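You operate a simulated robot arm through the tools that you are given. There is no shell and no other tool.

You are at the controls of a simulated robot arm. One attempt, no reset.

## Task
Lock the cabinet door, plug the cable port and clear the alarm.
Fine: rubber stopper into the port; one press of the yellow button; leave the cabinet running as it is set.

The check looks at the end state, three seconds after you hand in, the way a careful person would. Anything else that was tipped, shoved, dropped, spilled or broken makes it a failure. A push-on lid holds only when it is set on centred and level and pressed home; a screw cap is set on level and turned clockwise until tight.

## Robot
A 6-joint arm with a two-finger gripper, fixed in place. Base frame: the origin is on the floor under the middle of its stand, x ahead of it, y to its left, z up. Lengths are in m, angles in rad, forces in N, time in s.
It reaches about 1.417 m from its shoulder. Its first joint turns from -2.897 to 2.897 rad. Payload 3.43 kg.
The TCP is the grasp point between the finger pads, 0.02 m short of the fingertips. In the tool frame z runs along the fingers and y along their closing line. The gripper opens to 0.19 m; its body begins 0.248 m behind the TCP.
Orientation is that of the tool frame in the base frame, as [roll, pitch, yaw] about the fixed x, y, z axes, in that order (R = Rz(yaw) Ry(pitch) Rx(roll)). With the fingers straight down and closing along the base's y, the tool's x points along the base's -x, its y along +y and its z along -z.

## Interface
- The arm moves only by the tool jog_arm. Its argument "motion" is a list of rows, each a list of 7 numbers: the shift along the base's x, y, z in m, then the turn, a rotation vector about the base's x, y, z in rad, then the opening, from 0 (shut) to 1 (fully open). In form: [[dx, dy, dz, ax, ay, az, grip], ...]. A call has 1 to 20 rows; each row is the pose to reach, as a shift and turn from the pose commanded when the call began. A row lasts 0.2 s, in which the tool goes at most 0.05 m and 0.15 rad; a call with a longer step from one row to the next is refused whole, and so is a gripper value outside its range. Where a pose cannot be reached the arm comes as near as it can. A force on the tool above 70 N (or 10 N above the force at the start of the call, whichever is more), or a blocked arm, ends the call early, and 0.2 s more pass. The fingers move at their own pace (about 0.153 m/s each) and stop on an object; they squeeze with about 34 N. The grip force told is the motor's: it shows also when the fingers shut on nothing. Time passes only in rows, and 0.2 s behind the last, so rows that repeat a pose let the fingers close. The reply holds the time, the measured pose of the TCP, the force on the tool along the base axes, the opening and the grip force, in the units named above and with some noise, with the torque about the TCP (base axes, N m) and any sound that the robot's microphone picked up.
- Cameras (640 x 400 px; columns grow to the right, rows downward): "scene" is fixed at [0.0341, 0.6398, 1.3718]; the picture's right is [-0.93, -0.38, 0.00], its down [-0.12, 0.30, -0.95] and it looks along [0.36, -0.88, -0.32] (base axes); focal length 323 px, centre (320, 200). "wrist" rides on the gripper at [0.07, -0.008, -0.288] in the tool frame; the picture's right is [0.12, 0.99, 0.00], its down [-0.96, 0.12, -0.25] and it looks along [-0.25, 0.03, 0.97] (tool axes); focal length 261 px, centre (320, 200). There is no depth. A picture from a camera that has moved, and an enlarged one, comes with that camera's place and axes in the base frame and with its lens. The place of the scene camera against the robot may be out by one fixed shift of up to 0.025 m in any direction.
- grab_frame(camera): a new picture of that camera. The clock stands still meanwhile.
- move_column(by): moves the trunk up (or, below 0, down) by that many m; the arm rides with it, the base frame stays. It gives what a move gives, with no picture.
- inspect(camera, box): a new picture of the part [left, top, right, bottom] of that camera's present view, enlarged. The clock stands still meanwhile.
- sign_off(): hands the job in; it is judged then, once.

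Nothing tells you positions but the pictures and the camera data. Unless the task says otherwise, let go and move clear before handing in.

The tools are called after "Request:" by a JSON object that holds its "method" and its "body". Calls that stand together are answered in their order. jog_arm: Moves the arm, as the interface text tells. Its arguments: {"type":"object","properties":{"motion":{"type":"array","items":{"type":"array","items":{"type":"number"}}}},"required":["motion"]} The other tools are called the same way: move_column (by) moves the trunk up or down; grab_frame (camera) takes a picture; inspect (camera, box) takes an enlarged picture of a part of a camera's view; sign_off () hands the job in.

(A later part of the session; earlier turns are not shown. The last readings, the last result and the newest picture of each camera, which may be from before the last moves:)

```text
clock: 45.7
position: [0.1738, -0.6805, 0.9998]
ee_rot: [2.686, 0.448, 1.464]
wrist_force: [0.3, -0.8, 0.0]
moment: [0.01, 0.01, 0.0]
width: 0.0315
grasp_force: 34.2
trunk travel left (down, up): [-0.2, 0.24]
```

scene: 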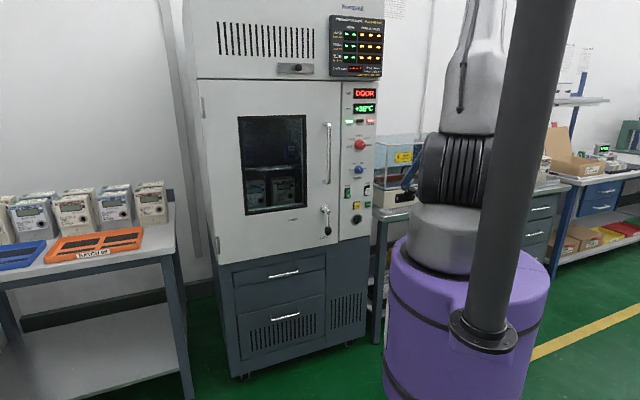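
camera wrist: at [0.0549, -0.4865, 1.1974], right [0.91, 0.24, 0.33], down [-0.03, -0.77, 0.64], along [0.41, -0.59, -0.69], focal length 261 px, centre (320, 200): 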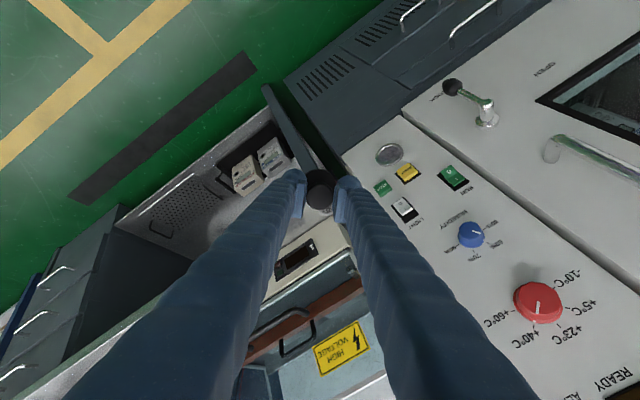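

Request:
{"method": "jog_arm", "body": {"motion": [[0, 0, 0, -0.0443, -0.0405, 0, 0], [0, 0, 0, -0.0886, -0.081, 0, 0], [0, 0, 0, -0.1328, -0.1215, 0, 0], [0, 0, 0, -0.1771, -0.162, 0, 0], [0, 0, 0, -0.2214, -0.2025, 0, 0], [0, 0, 0, -0.2657, -0.243, 0, 0], [0, 0, 0, -0.2657, -0.243, 0, 0]]}}

Request:
{"method": "grab_frame", "body": {"camera": "scene"}}

```text
clock: 47.3
position: [0.1752, -0.681, 1.0002]
ee_rot: [2.344, 0.667, 1.283]
wrist_force: [-0.6, 0.4, -0.6]
moment: [0.01, -0.02, 0.06]
width: 0.0309
grasp_force: 34.0
trunk travel left (down, up): [-0.2, 0.24]
```

```text
taken
```

scene: 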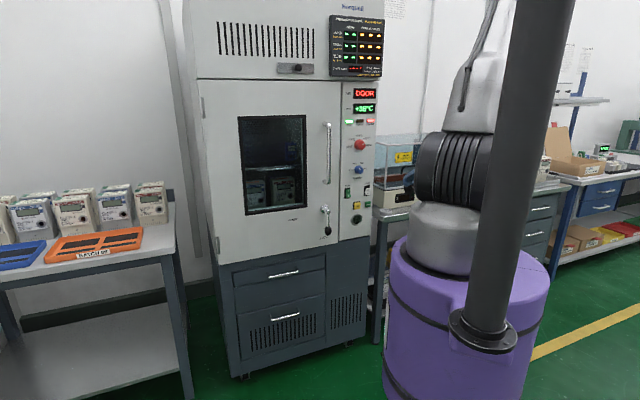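

Request:
{"method": "jog_arm", "body": {"motion": [[0, 0, 0, -0.045, -0.0411, 0, 0], [0, 0, 0, -0.0899, -0.0822, 0, 0], [0, 0, 0, -0.1349, -0.1234, 0, 0], [0, 0, 0, -0.1798, -0.1645, 0, 0], [0, 0, 0, -0.2248, -0.2056, 0, 0], [0, 0, 0, -0.2698, -0.2467, 0, 0], [0, 0, 0, -0.3147, -0.2878, 0, 0], [0, 0, 0, -0.3597, -0.3289, 0, 0], [0, 0, 0, -0.4046, -0.37, 0, 0], [0, 0, 0, -0.4496, -0.4112, 0, 0], [0, 0, 0, -0.4946, -0.4523, 0, 0], [0, 0, 0, -0.5395, -0.4934, 0, 0], [0, 0, 0, -0.5395, -0.4934, 0, 0]]}}

Request:
{"method": "grab_frame", "body": {"camera": "scene"}}

Request:
{"method": "grab_frame", "body": {"camera": "wrist"}}

```text
clock: 50.1
position: [0.1743, -0.6813, 1.0003]
ee_rot: [1.351, 0.818, 0.578]
wrist_force: [-0.3, 0.1, -0.7]
moment: [-0.05, -0.04, 0.01]
width: 0.0312
grasp_force: 34.0
trunk travel left (down, up): [-0.2, 0.24]
```

```text
taken
```

scene: 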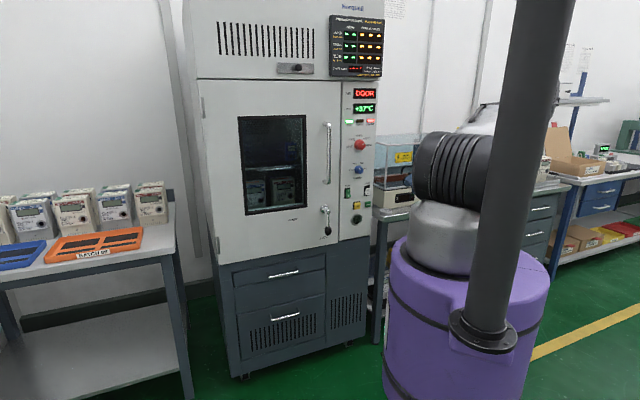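

```text
taken
camera wrist: at [0.0185, -0.4505, 0.8994], right [0.54, 0.61, 0.57], down [-0.66, -0.11, 0.74], along [0.52, -0.78, 0.34], focal length 261 px, centre (320, 200)
```

wrist: 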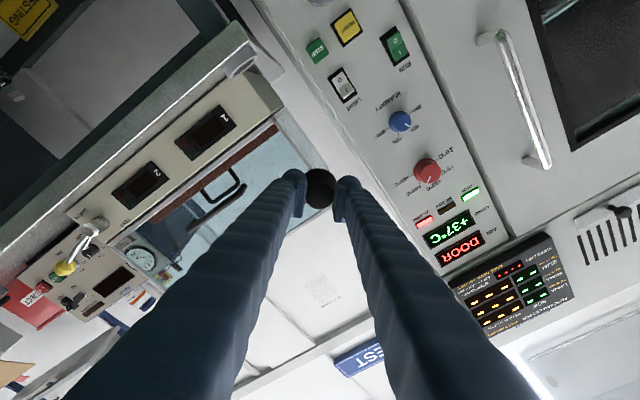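

Request:
{"method": "jog_arm", "body": {"motion": [[0, 0, -0.03, 0, 0, 0, 0], [0, 0, -0.06, 0, 0, 0, 0], [0, 0, -0.09, 0, 0, 0, 0], [0, 0, -0.12, 0, 0, 0, 0], [0, 0, -0.15, 0, 0, 0, 0], [0, 0, -0.18, 0, 0, 0, 0], [0, 0, -0.193, 0, 0, 0, 0], [0, 0, -0.193, 0, 0, 0, 0]]}}

Request:
{"method": "grab_frame", "body": {"camera": "wrist"}}

Request:
{"method": "grab_frame", "body": {"camera": "scene"}}

```text
clock: 51.9
position: [0.1749, -0.6809, 0.8075]
ee_rot: [1.352, 0.821, 0.578]
wrist_force: [0.0, -0.3, -0.8]
moment: [0.02, 0.0, -0.03]
width: 0.0312
grasp_force: 34.0
trunk travel left (down, up): [-0.2, 0.24]
```

```text
taken
camera wrist: at [0.0185, -0.4505, 0.7069], right [0.54, 0.61, 0.57], down [-0.66, -0.11, 0.74], along [0.52, -0.78, 0.34], focal length 261 px, centre (320, 200)
```

wrist: 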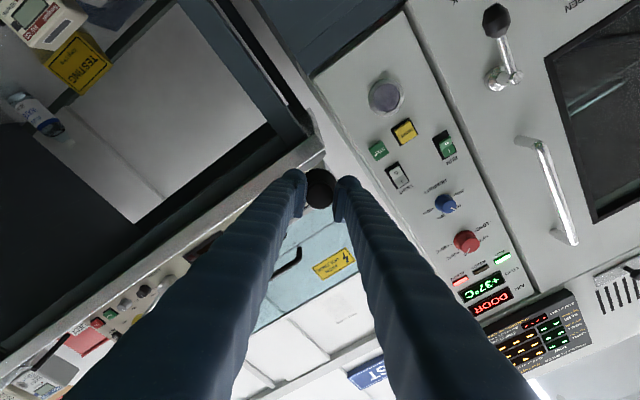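

```text
taken
```

scene: 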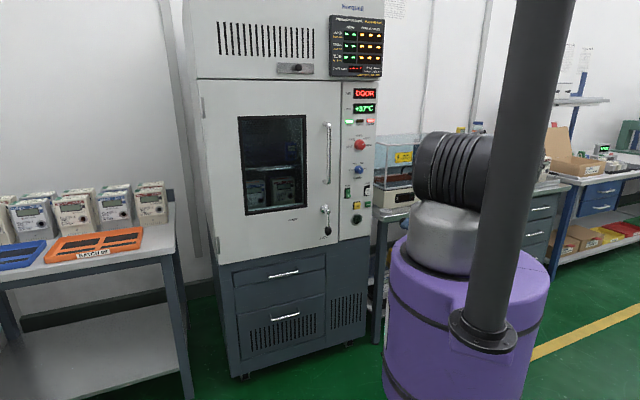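

Request:
{"method": "inspect", "body": {"camera": "wrist", "box": [350, 60, 470, 160]}}

Request:
{"method": "inspect", "body": {"camera": "wrist", "box": [270, 130, 370, 230]}}

Request:
{"method": "inspect", "body": {"camera": "wrist", "box": [300, 0, 560, 300]}}

```text
4.00 times, centred on (410, 110) of wrist
camera zoom: at [0.0185, -0.4505, 0.7069], right [0.54, 0.61, 0.57], down [-0.66, -0.11, 0.74], along [0.52, -0.78, 0.34], focal length 1043 px, centre (-40, 560)
```

zoom: 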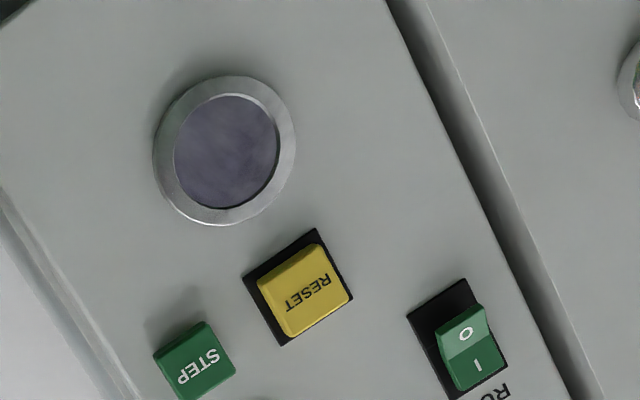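

```text
4.00 times, centred on (320, 180) of wrist
camera zoom: at [0.0185, -0.4505, 0.7069], right [0.54, 0.61, 0.57], down [-0.66, -0.11, 0.74], along [0.52, -0.78, 0.34], focal length 1043 px, centre (320, 280)
```

zoom: 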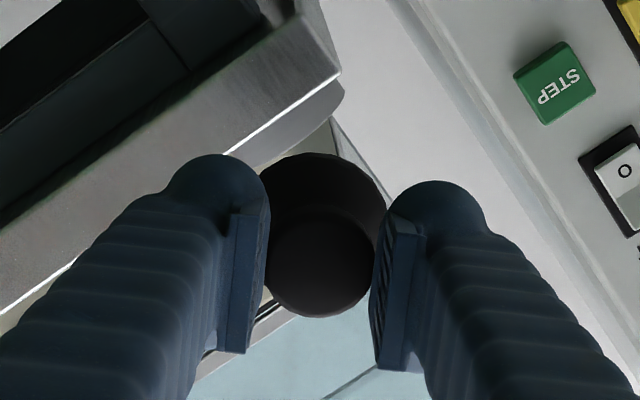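

```text
1.33 times, centred on (430, 150) of wrist
camera zoom: at [0.0185, -0.4505, 0.7069], right [0.54, 0.61, 0.57], down [-0.66, -0.11, 0.74], along [0.52, -0.78, 0.34], focal length 348 px, centre (173, 267)
```

zoom: 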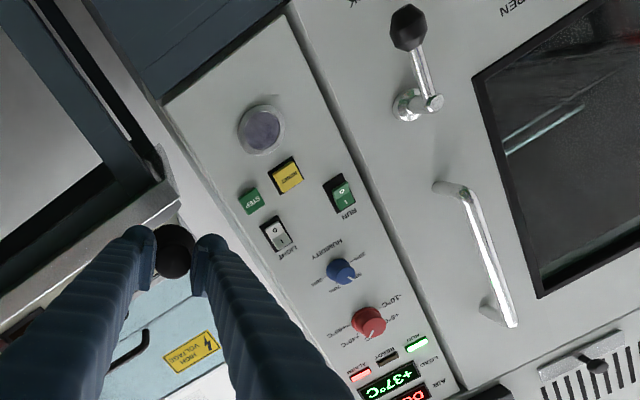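

The port measures about (e = -0.167, z = 0.795), and the stopper axis is lined up with the cabinet normal. I'll slide over in front of the port, keeping the plug clear of the panel.

Request:
{"method": "jog_arm", "body": {"motion": [[0.0201, 0.0083, -0.002, 0, 0, 0, 0], [0.0402, 0.0166, -0.004, 0, 0, 0, 0], [0.0603, 0.0249, -0.006, 0, 0, 0, 0], [0.0805, 0.0332, -0.008, 0, 0, 0, 0], [0.1006, 0.0414, -0.01, 0, 0, 0, 0], [0.1207, 0.0497, -0.012, 0, 0, 0, 0], [0.1408, 0.058, -0.013, 0, 0, 0, 0], [0.1609, 0.0663, -0.013, 0, 0, 0, 0], [0.1609, 0.0663, -0.013, 0, 0, 0, 0]]}}

Request:
{"method": "grab_frame", "body": {"camera": "wrist"}}

Request:
{"method": "grab_frame", "body": {"camera": "scene"}}

```text
clock: 53.9
position: [0.2906, -0.6504, 0.7889]
ee_rot: [1.412, 0.834, 0.685]
wrist_force: [-0.3, 0.6, 0.1]
moment: [0.02, 0.02, 0.02]
width: 0.0312
grasp_force: 33.8
out of reach, approached as far as the arm can: row 3, 4, 5, 6, 7, 8, 9
trunk travel left (down, up): [-0.2, 0.24]
```

```text
taken
camera wrist: at [0.1159, -0.427, 0.7002], right [0.52, 0.63, 0.57], down [-0.62, -0.17, 0.76], along [0.58, -0.76, 0.3], focal length 261 px, centre (320, 200)
```

wrist: 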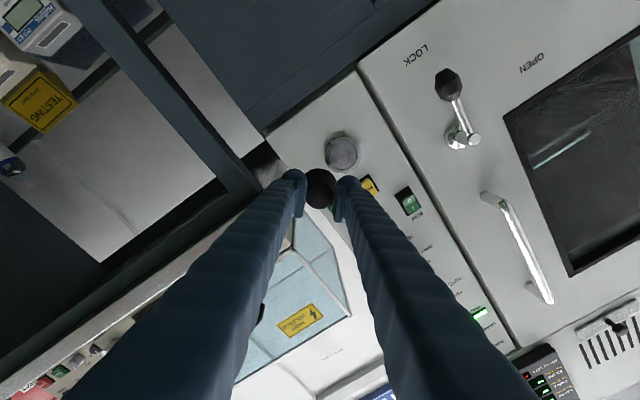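

```text
taken
```

scene: 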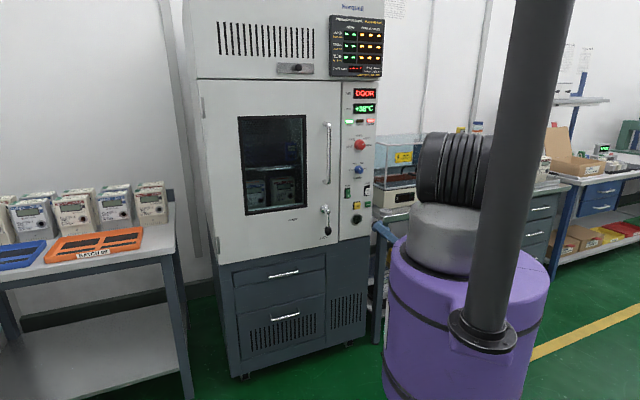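

The pose right in front of the port is out of the wrist's range with the trunk at this height. I'll go back, raise the hand, lower the trunk by 0.2 and try again with a gentler wrist bend.

Request:
{"method": "jog_arm", "body": {"motion": [[-0.0193, -0.0051, 0.02, -0.004, -0.0063, -0.0101, 0], [-0.0386, -0.0102, 0.05, -0.008, -0.0126, -0.0203, 0], [-0.0579, -0.0153, 0.08, -0.012, -0.0189, -0.0304, 0], [-0.0771, -0.0203, 0.11, -0.0161, -0.0252, -0.0405, 0], [-0.0964, -0.0254, 0.14, -0.0201, -0.0315, -0.0507, 0], [-0.1157, -0.0305, 0.17, -0.0241, -0.0378, -0.0608, 0], [-0.1157, -0.0305, 0.2, -0.0241, -0.0378, -0.0608, 0], [-0.1157, -0.0305, 0.2111, -0.0241, -0.0378, -0.0608, 0], [-0.1157, -0.0305, 0.2111, -0.0241, -0.0378, -0.0608, 0]]}}

Request:
{"method": "move_column", "body": {"by": -0.2}}

```text
clock: 55.9
position: [0.1746, -0.6795, 0.9992]
ee_rot: [1.35, 0.818, 0.579]
wrist_force: [0.1, 0.9, -1.5]
moment: [0.0, 0.04, -0.03]
width: 0.0312
grasp_force: 33.9
trunk travel left (down, up): [-0.2, 0.24]
```

```text
clock: 58.1
position: [0.1739, -0.6797, 0.7998]
ee_rot: [1.349, 0.819, 0.58]
wrist_force: [0.0, 0.9, -0.1]
moment: [0.02, 0.03, 0.0]
width: 0.0313
grasp_force: 34.4
trunk travel left (down, up): [0.0, 0.44]
```

Request:
{"method": "jog_arm", "body": {"motion": [[0.0202, 0.0081, -0.001, 0, 0, 0, 0], [0.0405, 0.0163, -0.002, 0, 0, 0, 0], [0.0607, 0.0244, -0.003, 0, 0, 0, 0], [0.081, 0.0326, -0.004, 0, 0, 0, 0], [0.1012, 0.0407, -0.005, 0, 0, 0, 0], [0.1012, 0.0407, -0.005, 0, 0, 0, 0]]}}

Request:
{"method": "grab_frame", "body": {"camera": "scene"}}

```text
clock: 59.5
position: [0.2551, -0.6533, 0.797]
ee_rot: [1.382, 0.826, 0.634]
wrist_force: [-0.9, 0.2, -0.7]
moment: [0.01, 0.05, -0.05]
width: 0.0309
grasp_force: 33.5
out of reach, approached as far as the arm can: row 3, 4, 5, 6
trunk travel left (down, up): [0.0, 0.44]
```

```text
taken
```

scene: 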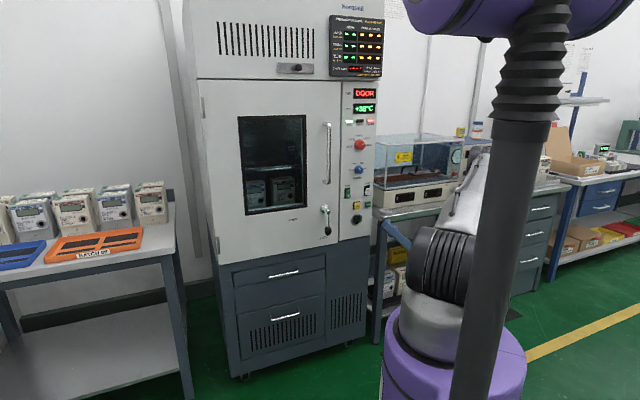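

Request:
{"method": "jog_arm", "body": {"motion": [[-0.0203, -0.0066, 0.015, -0.0031, -0.0049, -0.0079, 0], [-0.0406, -0.0132, 0.03, -0.0063, -0.0099, -0.0158, 0], [-0.0609, -0.0198, 0.045, -0.0094, -0.0148, -0.0237, 0], [-0.0812, -0.0264, 0.06, -0.0125, -0.0197, -0.0316, 0], [-0.0812, -0.0264, 0.06, -0.0125, -0.0197, -0.0316, 0]]}}

Request:
{"method": "jog_arm", "body": {"motion": [[0, 0, 0, -0.0675, 0.0738, 0, 0], [0, 0, 0, -0.135, 0.1476, 0, 0], [0, 0, 0, -0.2025, 0.2214, 0, 0], [0, 0, 0, -0.27, 0.2952, 0, 0], [0, 0, 0, -0.3375, 0.369, 0, 0], [0, 0, 0, -0.405, 0.4428, 0, 0], [0, 0, 0, -0.4725, 0.5166, 0, 0], [0, 0, 0, -0.54, 0.5904, 0, 0], [0, 0, 0, -0.54, 0.5904, 0, 0]]}}

```text
clock: 60.7
position: [0.1745, -0.6796, 0.8589]
ee_rot: [1.318, 0.809, 0.524]
wrist_force: [0.2, 0.6, -0.3]
moment: [0.02, 0.01, 0.01]
width: 0.0311
grasp_force: 34.1
out of reach, approached as far as the arm can: row 1
trunk travel left (down, up): [0.0, 0.44]
```

```text
clock: 62.7
position: [0.1219, -0.7967, 0.9306]
ee_rot: [0.254, 1.463, -0.416]
wrist_force: [-0.1, 0.0, -1.1]
moment: [0.01, 0.0, 0.02]
width: 0.0309
grasp_force: 34.3
out of reach, approached as far as the arm can: row 3, 4, 5, 6, 7, 8, 9
trunk travel left (down, up): [0.0, 0.44]
```

Request:
{"method": "grab_frame", "body": {"camera": "scene"}}

Request:
{"method": "grab_frame", "body": {"camera": "wrist"}}

```text
taken
```

scene: 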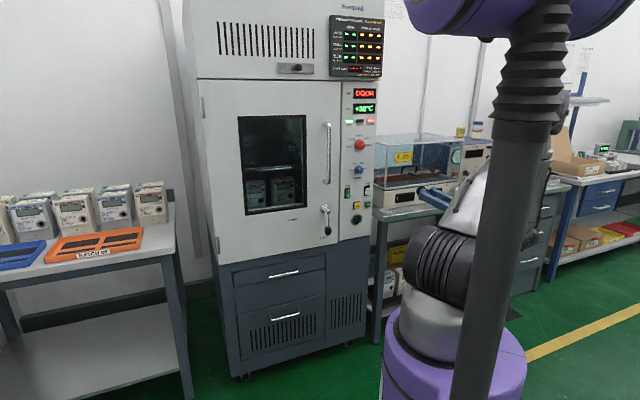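

```text
taken
camera wrist: at [-0.1, -0.6272, 0.8292], right [0.63, 0.77, -0.09], down [-0.22, 0.29, 0.93], along [0.75, -0.57, 0.35], focal length 261 px, centre (320, 200)
```

wrist: 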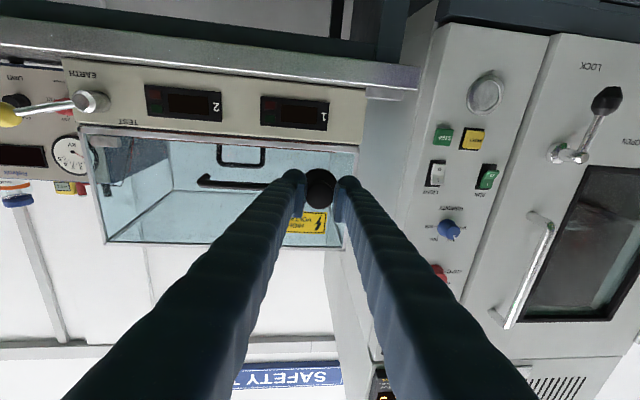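

The wrist's roll joint is at its limit in this configuration. I'll undo the roll, bring the tool back to vertical, and re-enter the horizontal pose from a folded-in position, which flips the wrist into its better branch.

Request:
{"method": "jog_arm", "body": {"motion": [[0.0065, 0.0146, 0.005, 0.0609, -0.0643, -0.0077, 0], [0.013, 0.0292, 0.01, 0.1219, -0.1287, -0.0153, 0], [0.0195, 0.0438, 0.015, 0.1828, -0.193, -0.023, 0], [0.026, 0.0584, 0.02, 0.2437, -0.2574, -0.0306, 0], [0.0325, 0.0729, 0.02, 0.3046, -0.3217, -0.0383, 0], [0.039, 0.0875, 0.02, 0.3656, -0.386, -0.0459, 0], [0.0455, 0.1021, 0.02, 0.4265, -0.4504, -0.0536, 0], [0.052, 0.1167, 0.02, 0.4874, -0.5147, -0.0612, 0], [0.052, 0.1167, 0.02, 0.4874, -0.5147, -0.0612, 0]]}}

Request:
{"method": "move_column", "body": {"by": 0.2}}

```text
clock: 64.7
position: [0.1735, -0.6788, 0.9518]
ee_rot: [1.349, 0.815, 0.573]
wrist_force: [-0.1, 0.1, -1.2]
moment: [0.01, 0.04, -0.01]
width: 0.031
grasp_force: 34.3
trunk travel left (down, up): [0.0, 0.44]
```

```text
clock: 66.9
position: [0.174, -0.6785, 1.1516]
ee_rot: [1.348, 0.816, 0.574]
wrist_force: [-0.6, -0.2, -0.2]
moment: [0.03, 0.01, -0.03]
width: 0.0307
grasp_force: 34.1
trunk travel left (down, up): [-0.2, 0.24]
```

Request:
{"method": "jog_arm", "body": {"motion": [[0, 0, -0.01, 0.0517, 0.0473, 0, 0], [0, 0, -0.02, 0.1033, 0.0945, 0, 0], [0, 0, -0.03, 0.155, 0.1418, 0, 0], [0, 0, -0.04, 0.2066, 0.189, 0, 0], [0, 0, -0.05, 0.2583, 0.2363, 0, 0], [0, 0, -0.06, 0.31, 0.2835, 0, 0], [0, 0, -0.07, 0.3616, 0.3308, 0, 0], [0, 0, -0.08, 0.4133, 0.378, 0, 0], [0, 0, -0.09, 0.4649, 0.4253, 0, 0], [0, 0, -0.1, 0.5166, 0.4725, 0, 0], [0, 0, -0.11, 0.5683, 0.5198, 0, 0], [0, 0, -0.12, 0.6199, 0.567, 0, 0], [0, 0, -0.13, 0.6716, 0.6143, 0, 0], [0, 0, -0.14, 0.7232, 0.6615, 0, 0], [0, 0, -0.15, 0.7749, 0.7088, 0, 0], [0, 0, -0.15, 0.7749, 0.7088, 0, 0]]}}

```text
clock: 70.3
position: [0.1726, -0.6774, 1.0027]
ee_rot: [2.651, 0.479, 1.446]
wrist_force: [-0.1, 0.1, -1.0]
moment: [0.0, 0.01, -0.01]
width: 0.031
grasp_force: 33.8
trunk travel left (down, up): [-0.2, 0.24]
```

Request:
{"method": "jog_arm", "body": {"motion": [[0, 0, 0, 0.0381, 0.0348, 0, 0], [0, 0, 0, 0.0762, 0.0697, 0, 0], [0, 0, 0, 0.1143, 0.1045, 0, 0], [0, 0, 0, 0.1524, 0.1394, 0, 0], [0, 0, 0, 0.1905, 0.1742, 0, 0], [0, 0, 0, 0.2286, 0.209, 0, 0], [0, 0, 0, 0.2667, 0.2439, 0, 0], [0, 0, 0, 0.3048, 0.2787, 0, 0], [0, 0, 0, 0.3429, 0.3136, 0, 0], [0, 0, 0, 0.381, 0.3484, 0, 0], [0, 0, 0, 0.4191, 0.3832, 0, 0], [0, 0, 0, 0.4572, 0.4181, 0, 0], [0, 0, 0, 0.4952, 0.4529, 0, 0], [0, 0, 0, 0.4952, 0.4529, 0, 0]]}}

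Request:
{"method": "grab_frame", "body": {"camera": "scene"}}

Request:
{"method": "grab_frame", "body": {"camera": "wrist"}}

```text
clock: 73.3
position: [0.1741, -0.6786, 1.0026]
ee_rot: [-3.139, 0.002, 1.571]
wrist_force: [0.4, -0.6, -0.8]
moment: [0.02, 0.01, -0.01]
width: 0.0309
grasp_force: 34.4
trunk travel left (down, up): [-0.2, 0.24]
```

```text
taken
```

scene: 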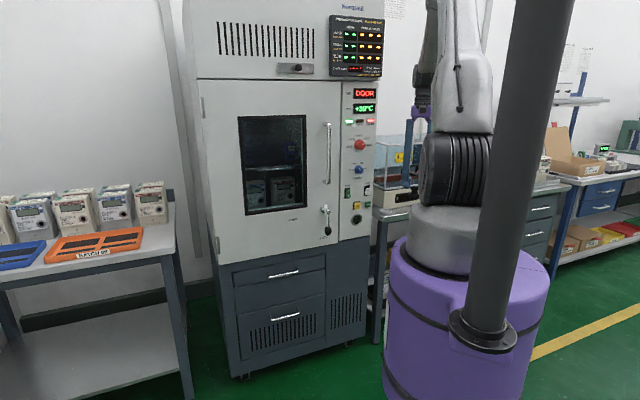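

```text
taken
camera wrist: at [0.1654, -0.6084, 1.2892], right [0.99, 0.12, 0.0], down [0.12, -0.96, 0.25], along [0.03, -0.25, -0.97], focal length 261 px, centre (320, 200)
```

wrist: 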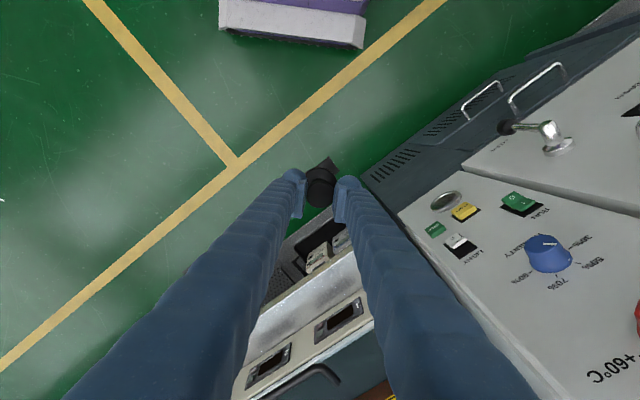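

Request:
{"method": "move_column", "body": {"by": 0.24}}

Request:
{"method": "jog_arm", "body": {"motion": [[-0.0039, 0.0178, -0.0388, 0, 0, 0, 0], [-0.0077, 0.0355, -0.0775, 0, 0, 0, 0], [-0.0116, 0.0533, -0.1163, 0, 0, 0, 0], [-0.0154, 0.071, -0.155, 0, 0, 0, 0], [-0.0193, 0.0888, -0.1938, 0, 0, 0, 0], [-0.0231, 0.1065, -0.2325, 0, 0, 0, 0], [-0.027, 0.1243, -0.2713, 0, 0, 0, 0], [-0.0309, 0.1421, -0.3101, 0, 0, 0, 0], [-0.0347, 0.1598, -0.3488, 0, 0, 0, 0], [-0.0386, 0.1776, -0.3876, 0, 0, 0, 0], [-0.0424, 0.1953, -0.4263, 0, 0, 0, 0], [-0.0463, 0.2131, -0.4651, 0, 0, 0, 0], [-0.0501, 0.2308, -0.5038, 0, 0, 0, 0], [-0.054, 0.2486, -0.5426, 0, 0, 0, 0], [-0.054, 0.2486, -0.5426, 0, 0, 0, 0]]}}

Request:
{"method": "grab_frame", "body": {"camera": "scene"}}

Request:
{"method": "grab_frame", "body": {"camera": "wrist"}}

```text
clock: 75.8
position: [0.1737, -0.678, 1.2415]
ee_rot: [-3.141, 0.002, 1.571]
wrist_force: [0.4, 0.5, -1.5]
moment: [0.01, 0.01, 0.01]
width: 0.0309
grasp_force: 34.1
trunk travel left (down, up): [-0.44, 0.0]
```

```text
clock: 79.0
position: [0.1193, -0.4299, 0.6981]
ee_rot: [-3.141, 0.004, 1.57]
wrist_force: [0.7, -0.2, -0.6]
moment: [0.03, 0.0, -0.02]
width: 0.0309
grasp_force: 33.9
trunk travel left (down, up): [-0.44, 0.0]
```

```text
taken
```

scene: 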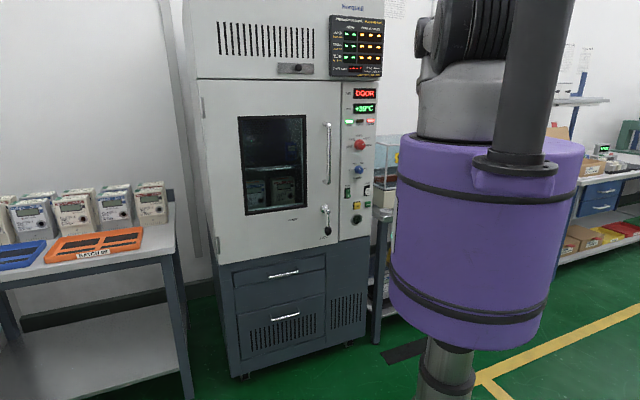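

```text
taken
camera wrist: at [0.1116, -0.3587, 0.9862], right [0.99, 0.12, 0.0], down [0.12, -0.96, 0.25], along [0.03, -0.25, -0.97], focal length 261 px, centre (320, 200)
```

wrist: 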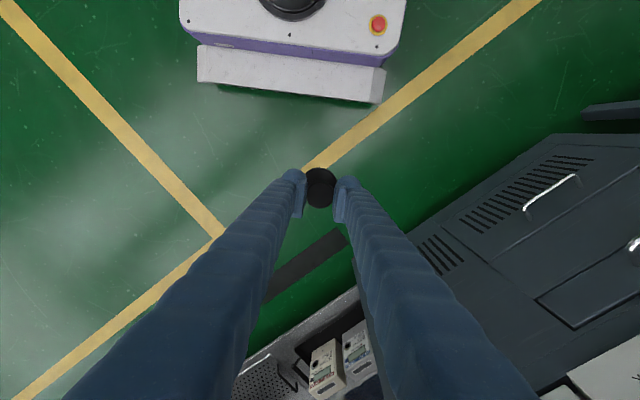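

Request:
{"method": "jog_arm", "body": {"motion": [[0.0136, -0.0129, -0.0006, -0.0453, -0.0415, 0, 0], [0.0272, -0.0258, -0.0011, -0.0907, -0.0829, 0, 0], [0.0408, -0.0387, -0.0017, -0.136, -0.1244, 0, 0], [0.0544, -0.0516, -0.0023, -0.1813, -0.1659, 0, 0], [0.068, -0.0645, -0.0029, -0.2267, -0.2073, 0, 0], [0.0816, -0.0774, -0.0034, -0.272, -0.2488, 0, 0], [0.0952, -0.0903, -0.004, -0.3173, -0.2903, 0, 0], [0.1062, -0.1004, 0.0034, -0.3627, -0.3317, 0, 0], [0.1172, -0.1105, 0.0109, -0.408, -0.3731, 0, 0], [0.1282, -0.1206, 0.0183, -0.4533, -0.4146, 0, 0], [0.1392, -0.1306, 0.0257, -0.4987, -0.4561, 0, 0], [0.1502, -0.1407, 0.0331, -0.544, -0.4976, 0, 0], [0.1612, -0.1508, 0.0406, -0.5894, -0.539, 0, 0], [0.1722, -0.1609, 0.048, -0.6347, -0.5805, 0, 0], [0.1722, -0.1609, 0.048, -0.6347, -0.5805, 0, 0]]}}

```text
clock: 82.2
position: [0.2928, -0.5907, 0.747]
ee_rot: [2.477, 0.594, 1.359]
wrist_force: [-0.7, -0.3, -0.6]
moment: [0.0, 0.02, -0.02]
width: 0.0309
grasp_force: 33.9
trunk travel left (down, up): [-0.44, 0.0]
```

Request:
{"method": "jog_arm", "body": {"motion": [[0.0064, -0.005, 0.0133, -0.0453, -0.0415, 0, 0], [0.0127, -0.01, 0.0266, -0.0907, -0.0829, 0, 0], [0.0191, -0.015, 0.0399, -0.136, -0.1244, 0, 0], [0.0254, -0.0199, 0.0531, -0.1813, -0.1659, 0, 0], [0.0318, -0.0249, 0.0664, -0.2267, -0.2073, 0, 0], [0.0381, -0.0299, 0.0797, -0.272, -0.2488, 0, 0], [0.0445, -0.0349, 0.093, -0.3173, -0.2903, 0, 0], [0.0449, -0.0334, 0.1089, -0.3628, -0.3318, 0, 0], [0.0452, -0.032, 0.1247, -0.4082, -0.3734, 0, 0], [0.0456, -0.0305, 0.1406, -0.4536, -0.4149, 0, 0], [0.046, -0.029, 0.1564, -0.4991, -0.4565, 0, 0], [0.0464, -0.0275, 0.1723, -0.5445, -0.498, 0, 0], [0.0467, -0.0261, 0.1881, -0.59, -0.5396, 0, 0], [0.0471, -0.0246, 0.204, -0.6354, -0.5812, 0, 0], [0.0471, -0.0246, 0.204, -0.6354, -0.5812, 0, 0]]}}

Request:
{"method": "grab_frame", "body": {"camera": "wrist"}}

Request:
{"method": "grab_frame", "body": {"camera": "scene"}}

```text
clock: 85.4
position: [0.2994, -0.6506, 0.9377]
ee_rot: [1.401, 0.828, 0.672]
wrist_force: [1.0, -0.8, 0.0]
moment: [0.01, -0.05, 0.0]
width: 0.0308
grasp_force: 34.3
out of reach, approached as far as the arm can: row 11, 12, 13, 14, 15
trunk travel left (down, up): [-0.44, 0.0]
```

```text
taken
camera wrist: at [0.1284, -0.4269, 0.8479], right [0.52, 0.63, 0.57], down [-0.63, -0.16, 0.76], along [0.57, -0.76, 0.31], focal length 261 px, centre (320, 200)
```

wrist: 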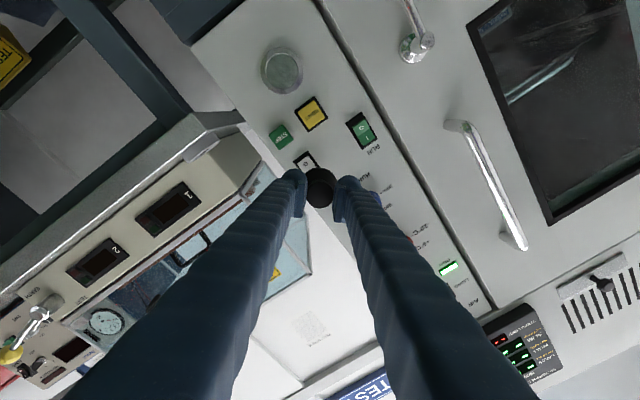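

```text
taken
```

scene: 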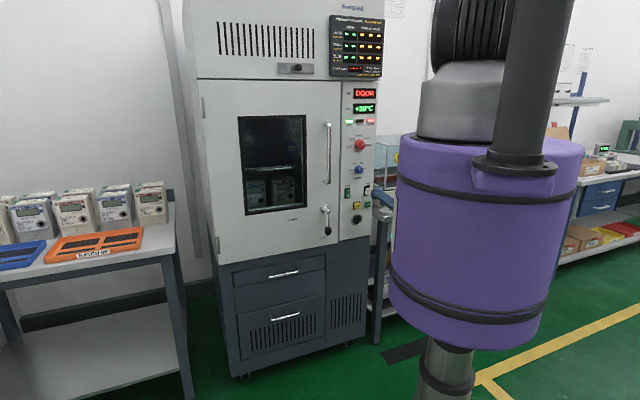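

Request:
{"method": "jog_arm", "body": {"motion": [[-0.0209, -0.0049, 0.002, -0.0035, -0.0056, -0.0089, 0], [-0.0418, -0.0098, 0.004, -0.0071, -0.0111, -0.0178, 0], [-0.0627, -0.0147, 0.006, -0.0106, -0.0167, -0.0268, 0], [-0.0836, -0.0196, 0.008, -0.0141, -0.0222, -0.0357, 0], [-0.1045, -0.0245, 0.01, -0.0177, -0.0278, -0.0446, 0], [-0.1254, -0.0294, 0.0123, -0.0212, -0.0333, -0.0535, 0], [-0.1254, -0.0294, 0.0123, -0.0212, -0.0333, -0.0535, 0]]}}

Request:
{"method": "jog_arm", "body": {"motion": [[0, 0, 0, -0.054, 0.059, 0, 0], [0, 0, 0, -0.108, 0.1181, 0, 0], [0, 0, 0, -0.162, 0.1771, 0, 0], [0, 0, 0, -0.216, 0.2362, 0, 0], [0, 0, 0, -0.27, 0.2952, 0, 0], [0, 0, 0, -0.27, 0.2952, 0, 0]]}}

```text
clock: 87.0
position: [0.1755, -0.6792, 0.9504]
ee_rot: [1.348, 0.816, 0.577]
wrist_force: [0.6, -0.6, 0.6]
moment: [0.03, 0.01, -0.01]
width: 0.0307
grasp_force: 34.0
trunk travel left (down, up): [-0.44, 0.0]
```

```text
clock: 88.4
position: [0.1732, -0.6805, 0.9511]
ee_rot: [1.171, 1.205, 0.425]
wrist_force: [0.0, 0.2, -0.7]
moment: [-0.02, 0.03, 0.0]
width: 0.031
grasp_force: 33.7
trunk travel left (down, up): [-0.44, 0.0]
```

Request:
{"method": "jog_arm", "body": {"motion": [[0, 0, 0, -0.054, 0.059, 0, 0], [0, 0, 0, -0.108, 0.1181, 0, 0], [0, 0, 0, -0.162, 0.1771, 0, 0], [0, 0, 0, -0.216, 0.2362, 0, 0], [0, 0, 0, -0.27, 0.2952, 0, 0], [0, 0, 0, -0.324, 0.3542, 0, 0], [0, 0, 0, -0.378, 0.4133, 0, 0], [0, 0, 0, -0.432, 0.4723, 0, 0], [0, 0, 0, -0.486, 0.5314, 0, 0], [0, 0, 0, -0.54, 0.5904, 0, 0], [0, 0, 0, -0.594, 0.6494, 0, 0], [0, 0, 0, -0.648, 0.7085, 0, 0], [0, 0, 0, -0.702, 0.7675, 0, 0], [0, 0, 0, -0.756, 0.8266, 0, 0], [0, 0, 0, -0.81, 0.8856, 0, 0], [0, 0, 0, -0.81, 0.8856, 0, 0]]}}

Request:
{"method": "grab_frame", "body": {"camera": "wrist"}}

```text
clock: 91.8
position: [0.1725, -0.6789, 0.9516]
ee_rot: [-1.578, 0.714, -2.253]
wrist_force: [-0.4, -0.3, -0.7]
moment: [0.06, 0.03, 0.0]
width: 0.031
grasp_force: 34.0
trunk travel left (down, up): [-0.44, 0.0]
```

```text
taken
camera wrist: at [-0.0877, -0.5458, 0.9128], right [0.35, 0.44, -0.83], down [0.31, 0.78, 0.54], along [0.88, -0.45, 0.13], focal length 261 px, centre (320, 200)
```

wrist: 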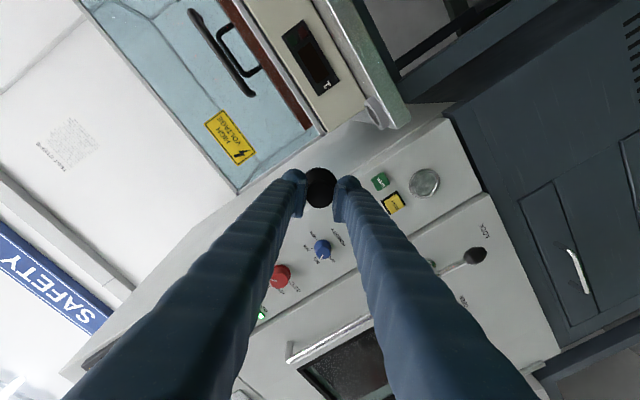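

The wrist is now in the good branch and the camera sees the port clearly. I'll lower to port height and slide in front of it.

Request:
{"method": "jog_arm", "body": {"motion": [[0, 0, -0.03, 0, 0, 0, 0], [0, 0, -0.06, 0, 0, 0, 0], [0, 0, -0.09, 0, 0, 0, 0], [0, 0, -0.12, 0, 0, 0, 0], [0, 0, -0.157, 0, 0, 0, 0], [0.0233, 0.0092, -0.157, 0, 0, 0, 0], [0.0467, 0.0184, -0.157, 0, 0, 0, 0], [0.07, 0.0276, -0.157, 0, 0, 0, 0], [0.0933, 0.0367, -0.157, 0, 0, 0, 0], [0.1167, 0.0459, -0.157, 0, 0, 0, 0], [0.14, 0.0551, -0.157, 0, 0, 0, 0], [0.1633, 0.0643, -0.157, 0, 0, 0, 0], [0.1633, 0.0643, -0.157, 0, 0, 0, 0]]}}

Request:
{"method": "grab_frame", "body": {"camera": "wrist"}}

Request:
{"method": "grab_frame", "body": {"camera": "scene"}}

```text
clock: 94.6
position: [0.3369, -0.6158, 0.7937]
ee_rot: [-1.577, 0.715, -2.251]
wrist_force: [0.7, 0.0, -0.4]
moment: [0.02, 0.0, 0.03]
width: 0.0307
grasp_force: 33.7
trunk travel left (down, up): [-0.44, 0.0]
```

```text
taken
camera wrist: at [0.0755, -0.4811, 0.7557], right [0.35, 0.44, -0.83], down [0.31, 0.78, 0.54], along [0.88, -0.45, 0.13], focal length 261 px, centre (320, 200)
```

wrist: 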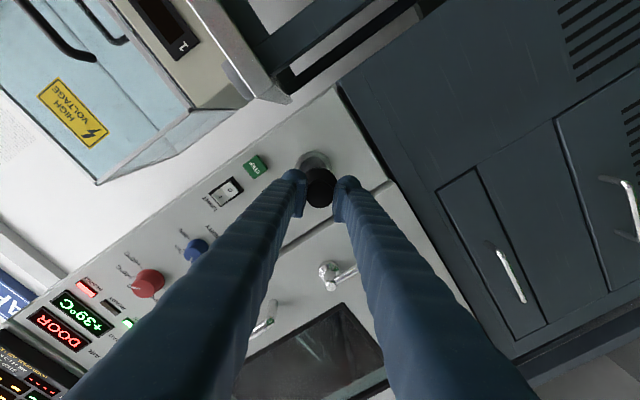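

```text
taken
```

scene: 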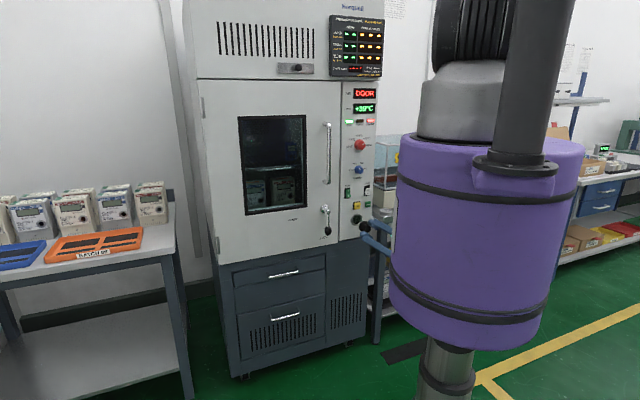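

Request:
{"method": "inspect", "body": {"camera": "scene", "box": [335, 190, 395, 250]}}

Request:
{"method": "inspect", "body": {"camera": "wrist", "box": [260, 110, 380, 230]}}

```text
6.67 times, centred on (365, 220) of scene
camera zoom: at [0.0341, 0.6398, 1.3718], right [-0.93, -0.38, 0.0], down [-0.12, 0.3, -0.95], along [0.36, -0.88, -0.32], focal length 2151 px, centre (20, 67)
```

zoom: 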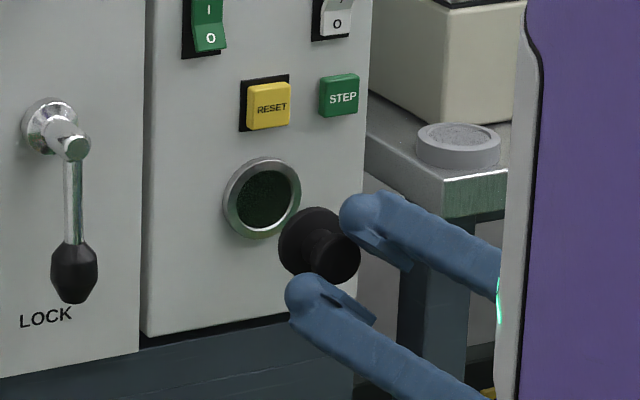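

```text
3.33 times, centred on (320, 170) of wrist
camera zoom: at [0.0755, -0.4811, 0.7557], right [0.35, 0.44, -0.83], down [0.31, 0.78, 0.54], along [0.88, -0.45, 0.13], focal length 869 px, centre (320, 300)
```

zoom: 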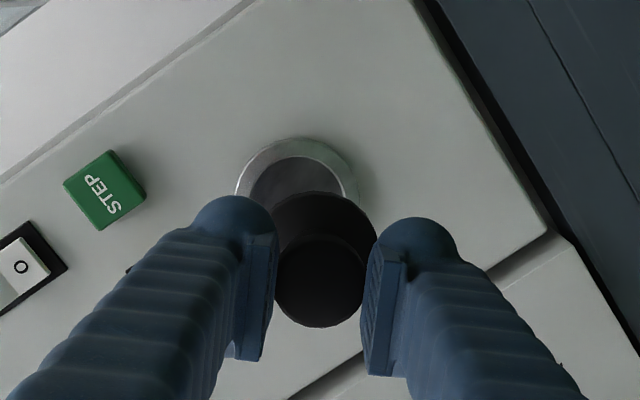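

The stopper axis and the port agree to within a couple of millimetres. I'll close the gap partway and check again.

Request:
{"method": "jog_arm", "body": {"motion": [[0.0066, -0.0076, 0, 0, 0, 0, 0], [0.0132, -0.0152, 0.0003, 0, 0, 0, 0], [0.0196, -0.0227, 0.0005, 0, 0, 0, 0], [0.0196, -0.0227, 0.0005, 0, 0, 0, 0]]}}

Request:
{"method": "inspect", "body": {"camera": "scene", "box": [340, 200, 390, 240]}}

Request:
{"method": "inspect", "body": {"camera": "wrist", "box": [270, 120, 370, 220]}}

```text
clock: 95.6
position: [0.358, -0.6384, 0.7935]
ee_rot: [-1.576, 0.716, -2.253]
wrist_force: [0.1, 0.0, -1.0]
moment: [-0.02, 0.01, 0.01]
width: 0.0307
grasp_force: 34.7
trunk travel left (down, up): [-0.44, 0.0]
```

```text
10.00 times, centred on (365, 220) of scene
camera zoom: at [0.0341, 0.6398, 1.3718], right [-0.93, -0.38, 0.0], down [-0.12, 0.3, -0.95], along [0.36, -0.88, -0.32], focal length 3227 px, centre (-130, 0)
```

zoom: 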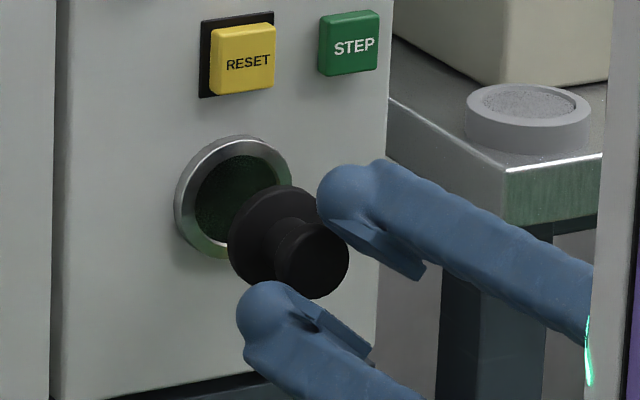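

```text
4.00 times, centred on (320, 170) of wrist
camera zoom: at [0.0957, -0.5041, 0.7561], right [0.35, 0.44, -0.83], down [0.31, 0.78, 0.54], along [0.88, -0.45, 0.13], focal length 1043 px, centre (320, 320)
```

zoom: 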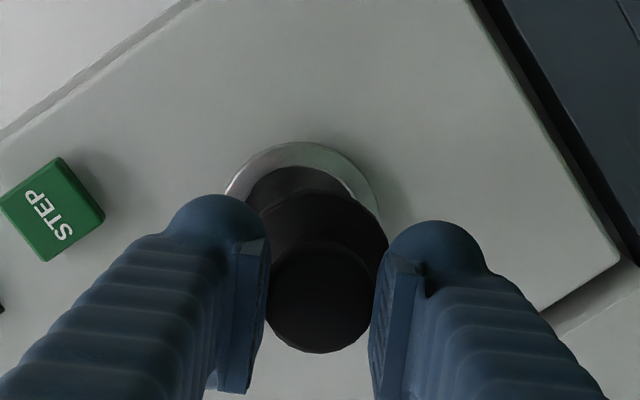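

Request:
{"method": "jog_arm", "body": {"motion": [[0.0034, -0.0037, 0, 0, 0, 0, 0], [0.0068, -0.0074, 0, 0, 0, 0, 0], [0.0101, -0.0111, 0, 0, 0, 0, 0], [0.0135, -0.0148, 0, 0, 0, 0, 0]]}}

Request:
{"method": "inspect", "body": {"camera": "scene", "box": [340, 200, 390, 240]}}

Request:
{"method": "inspect", "body": {"camera": "wrist", "box": [270, 120, 370, 220]}}

```text
clock: 96.6
position: [0.3708, -0.6531, 0.7949]
ee_rot: [-1.578, 0.714, -2.253]
wrist_force: [0.3, 0.2, 0.0]
moment: [0.01, 0.04, -0.01]
width: 0.0308
grasp_force: 34.2
trunk travel left (down, up): [-0.44, 0.0]
```

```text
10.00 times, centred on (365, 220) of scene
camera zoom: at [0.0341, 0.6398, 1.3718], right [-0.93, -0.38, 0.0], down [-0.12, 0.3, -0.95], along [0.36, -0.88, -0.32], focal length 3227 px, centre (-130, 0)
```

zoom: 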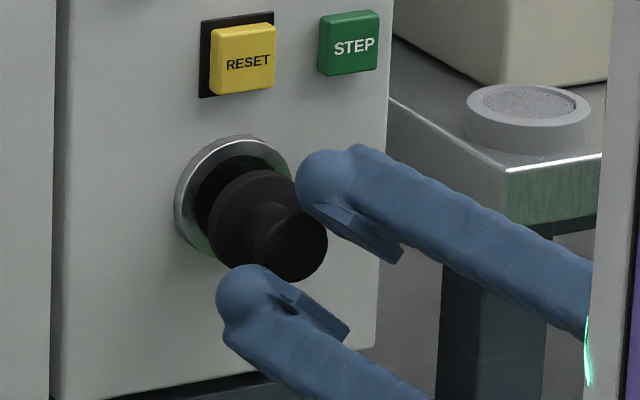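

```text
4.00 times, centred on (320, 170) of wrist
camera zoom: at [0.1092, -0.519, 0.756], right [0.35, 0.44, -0.83], down [0.31, 0.78, 0.54], along [0.88, -0.45, 0.13], focal length 1043 px, centre (320, 320)
```

zoom: 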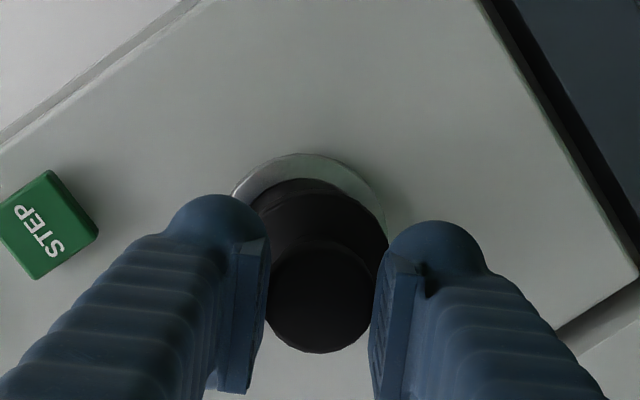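

Request:
{"method": "jog_arm", "body": {"motion": [[0.0034, -0.0037, 0, 0, 0, 0, 0], [0.0068, -0.0074, 0, 0, 0, 0, 0], [0.0101, -0.0111, 0, 0, 0, 0, 0]]}}

Request:
{"method": "inspect", "body": {"camera": "scene", "box": [340, 200, 390, 240]}}

Request:
{"method": "inspect", "body": {"camera": "wrist", "box": [270, 120, 370, 220]}}

```text
clock: 97.4
position: [0.3811, -0.6638, 0.7948]
ee_rot: [-1.579, 0.716, -2.253]
wrist_force: [-5.4, 3.5, -0.7]
moment: [0.03, 0.06, -0.08]
width: 0.0308
grasp_force: 34.3
trunk travel left (down, up): [-0.44, 0.0]
```

```text
10.00 times, centred on (365, 220) of scene
camera zoom: at [0.0341, 0.6398, 1.3718], right [-0.93, -0.38, 0.0], down [-0.12, 0.3, -0.95], along [0.36, -0.88, -0.32], focal length 3227 px, centre (-130, 0)
```

zoom: 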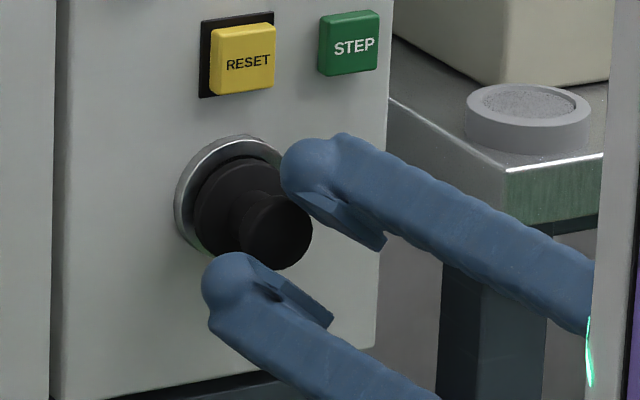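

```text
4.00 times, centred on (320, 170) of wrist
camera zoom: at [0.1193, -0.5296, 0.756], right [0.35, 0.44, -0.83], down [0.31, 0.78, 0.55], along [0.88, -0.45, 0.13], focal length 1043 px, centre (320, 320)
```

zoom: 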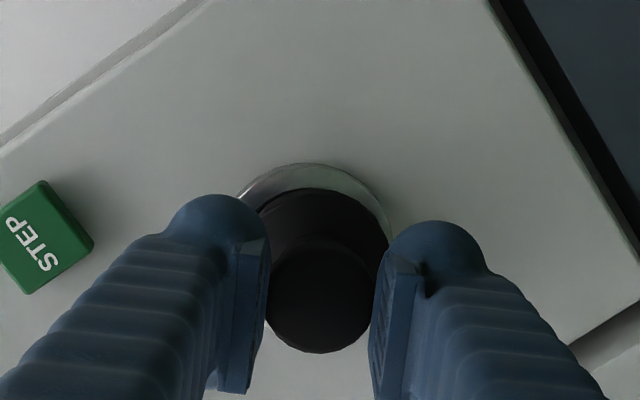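

Request:
{"method": "jog_arm", "body": {"motion": [[0.0027, -0.003, 0, 0, 0, 0, 0], [0.0054, -0.0059, 0, 0, 0, 0, 0], [0.0081, -0.0089, 0, 0, 0, 0, 0]]}}

Request:
{"method": "inspect", "body": {"camera": "scene", "box": [340, 200, 390, 240]}}

Request:
{"method": "inspect", "body": {"camera": "wrist", "box": [270, 120, 370, 220]}}

```text
clock: 98.2
position: [0.3852, -0.6724, 0.7958]
ee_rot: [-1.576, 0.715, -2.256]
wrist_force: [-38.7, 24.0, -0.5]
moment: [-0.03, -0.05, -0.18]
width: 0.0316
grasp_force: 34.1
trunk travel left (down, up): [-0.44, 0.0]
```

```text
10.00 times, centred on (365, 220) of scene
camera zoom: at [0.0341, 0.6398, 1.3718], right [-0.93, -0.38, 0.0], down [-0.12, 0.3, -0.95], along [0.36, -0.88, -0.32], focal length 3227 px, centre (-130, 0)
```

zoom: 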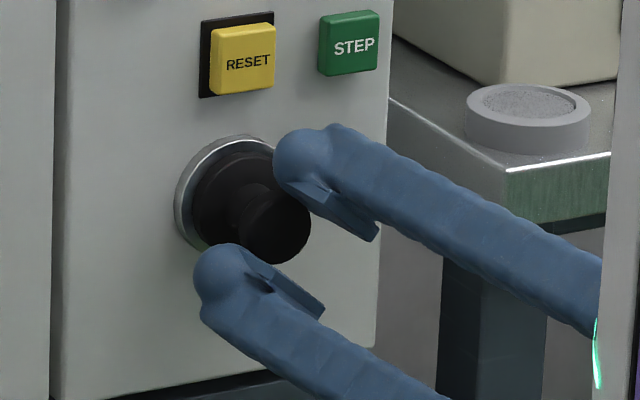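

```text
4.00 times, centred on (320, 170) of wrist
camera zoom: at [0.1255, -0.5372, 0.7562], right [0.35, 0.44, -0.83], down [0.31, 0.78, 0.55], along [0.88, -0.45, 0.13], focal length 1043 px, centre (320, 320)
```

zoom: 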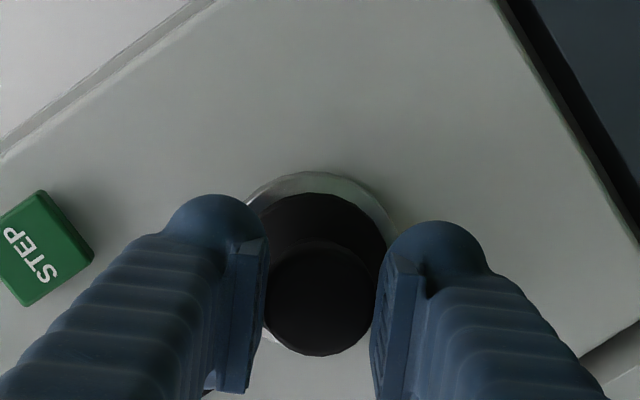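

The plug has started into the port (about 44 N axial, some side load). I'll ease the side load by shifting about 3 mm toward the bench and press further.

Request:
{"method": "jog_arm", "body": {"motion": [[-0.0022, -0.002, 0, 0, 0, 0, 0], [0.0005, -0.005, 0, 0, 0, 0, 0], [0.0025, -0.0072, 0, 0, 0, 0, 0]]}}

Request:
{"method": "inspect", "body": {"camera": "scene", "box": [340, 200, 390, 240]}}

Request:
{"method": "inspect", "body": {"camera": "wrist", "box": [270, 120, 370, 220]}}

```text
clock: 99.0
position: [0.391, -0.6771, 0.795]
ee_rot: [-1.578, 0.715, -2.251]
wrist_force: [-25.0, 41.5, -5.2]
moment: [-0.07, 0.03, 0.12]
width: 0.0316
grasp_force: 33.9
trunk travel left (down, up): [-0.44, 0.0]
```

```text
10.00 times, centred on (365, 220) of scene
camera zoom: at [0.0341, 0.6398, 1.3718], right [-0.93, -0.38, 0.0], down [-0.12, 0.3, -0.95], along [0.36, -0.88, -0.32], focal length 3227 px, centre (-130, 0)
```

zoom: 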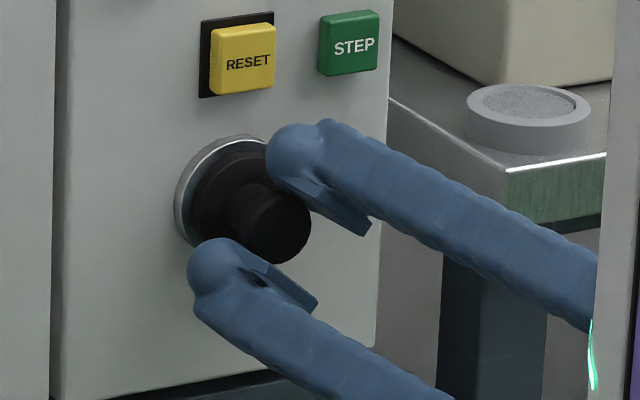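

```text
4.00 times, centred on (320, 170) of wrist
camera zoom: at [0.1298, -0.5438, 0.7562], right [0.35, 0.44, -0.83], down [0.31, 0.78, 0.55], along [0.88, -0.45, 0.13], focal length 1043 px, centre (320, 320)
```

zoom: 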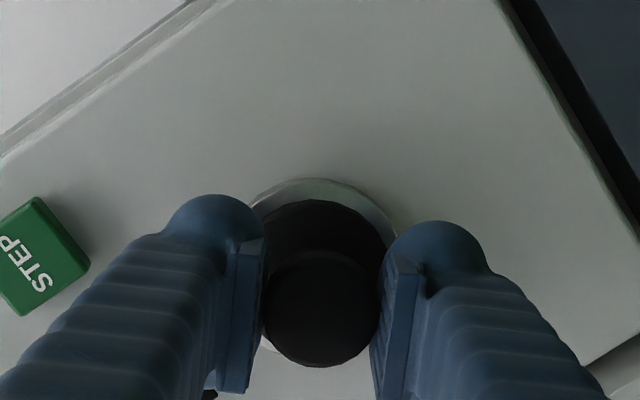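

The grip starts slipping at about 47 N with the flange still several millimetres out. I'll let go, back off, shut the fingers and press on the end of the stopper.

Request:
{"method": "jog_arm", "body": {"motion": [[0, 0, 0, 0, 0, 0, 0.25], [0, 0, 0, 0, 0, 0, 0.33], [0, 0, 0, 0, 0, 0, 0.33]]}}

Request:
{"method": "inspect", "body": {"camera": "wrist", "box": [260, 110, 380, 230]}}

Request:
{"method": "inspect", "body": {"camera": "scene", "box": [340, 200, 390, 240]}}

```text
clock: 99.8
position: [0.3908, -0.6808, 0.7944]
ee_rot: [-1.578, 0.713, -2.253]
wrist_force: [0.2, -0.4, 0.4]
moment: [-0.03, -0.01, 0.0]
width: 0.0629
grasp_force: 0.2
trunk travel left (down, up): [-0.44, 0.0]
```

```text
3.33 times, centred on (320, 170) of wrist
camera zoom: at [0.1303, -0.5466, 0.7562], right [0.35, 0.44, -0.83], down [0.31, 0.78, 0.54], along [0.88, -0.45, 0.13], focal length 869 px, centre (320, 300)
```

zoom: 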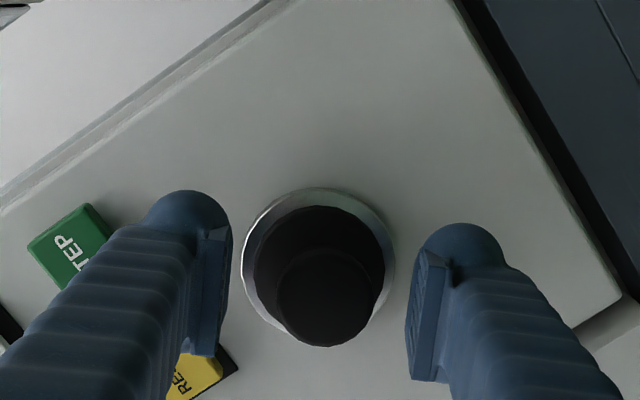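

```text
10.00 times, centred on (365, 220) of scene
camera zoom: at [0.0341, 0.6398, 1.3718], right [-0.93, -0.38, 0.0], down [-0.12, 0.3, -0.95], along [0.36, -0.88, -0.32], focal length 3227 px, centre (-130, 0)
```

zoom: 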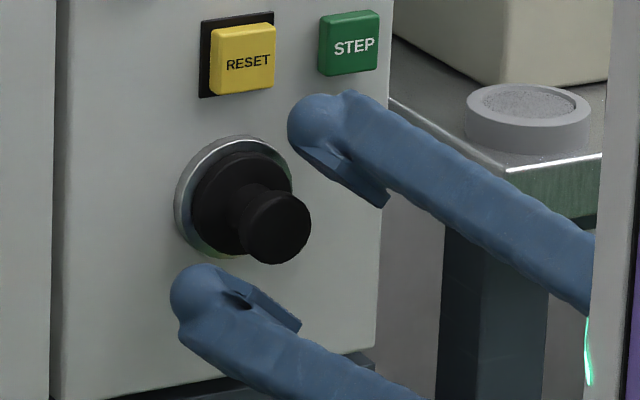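

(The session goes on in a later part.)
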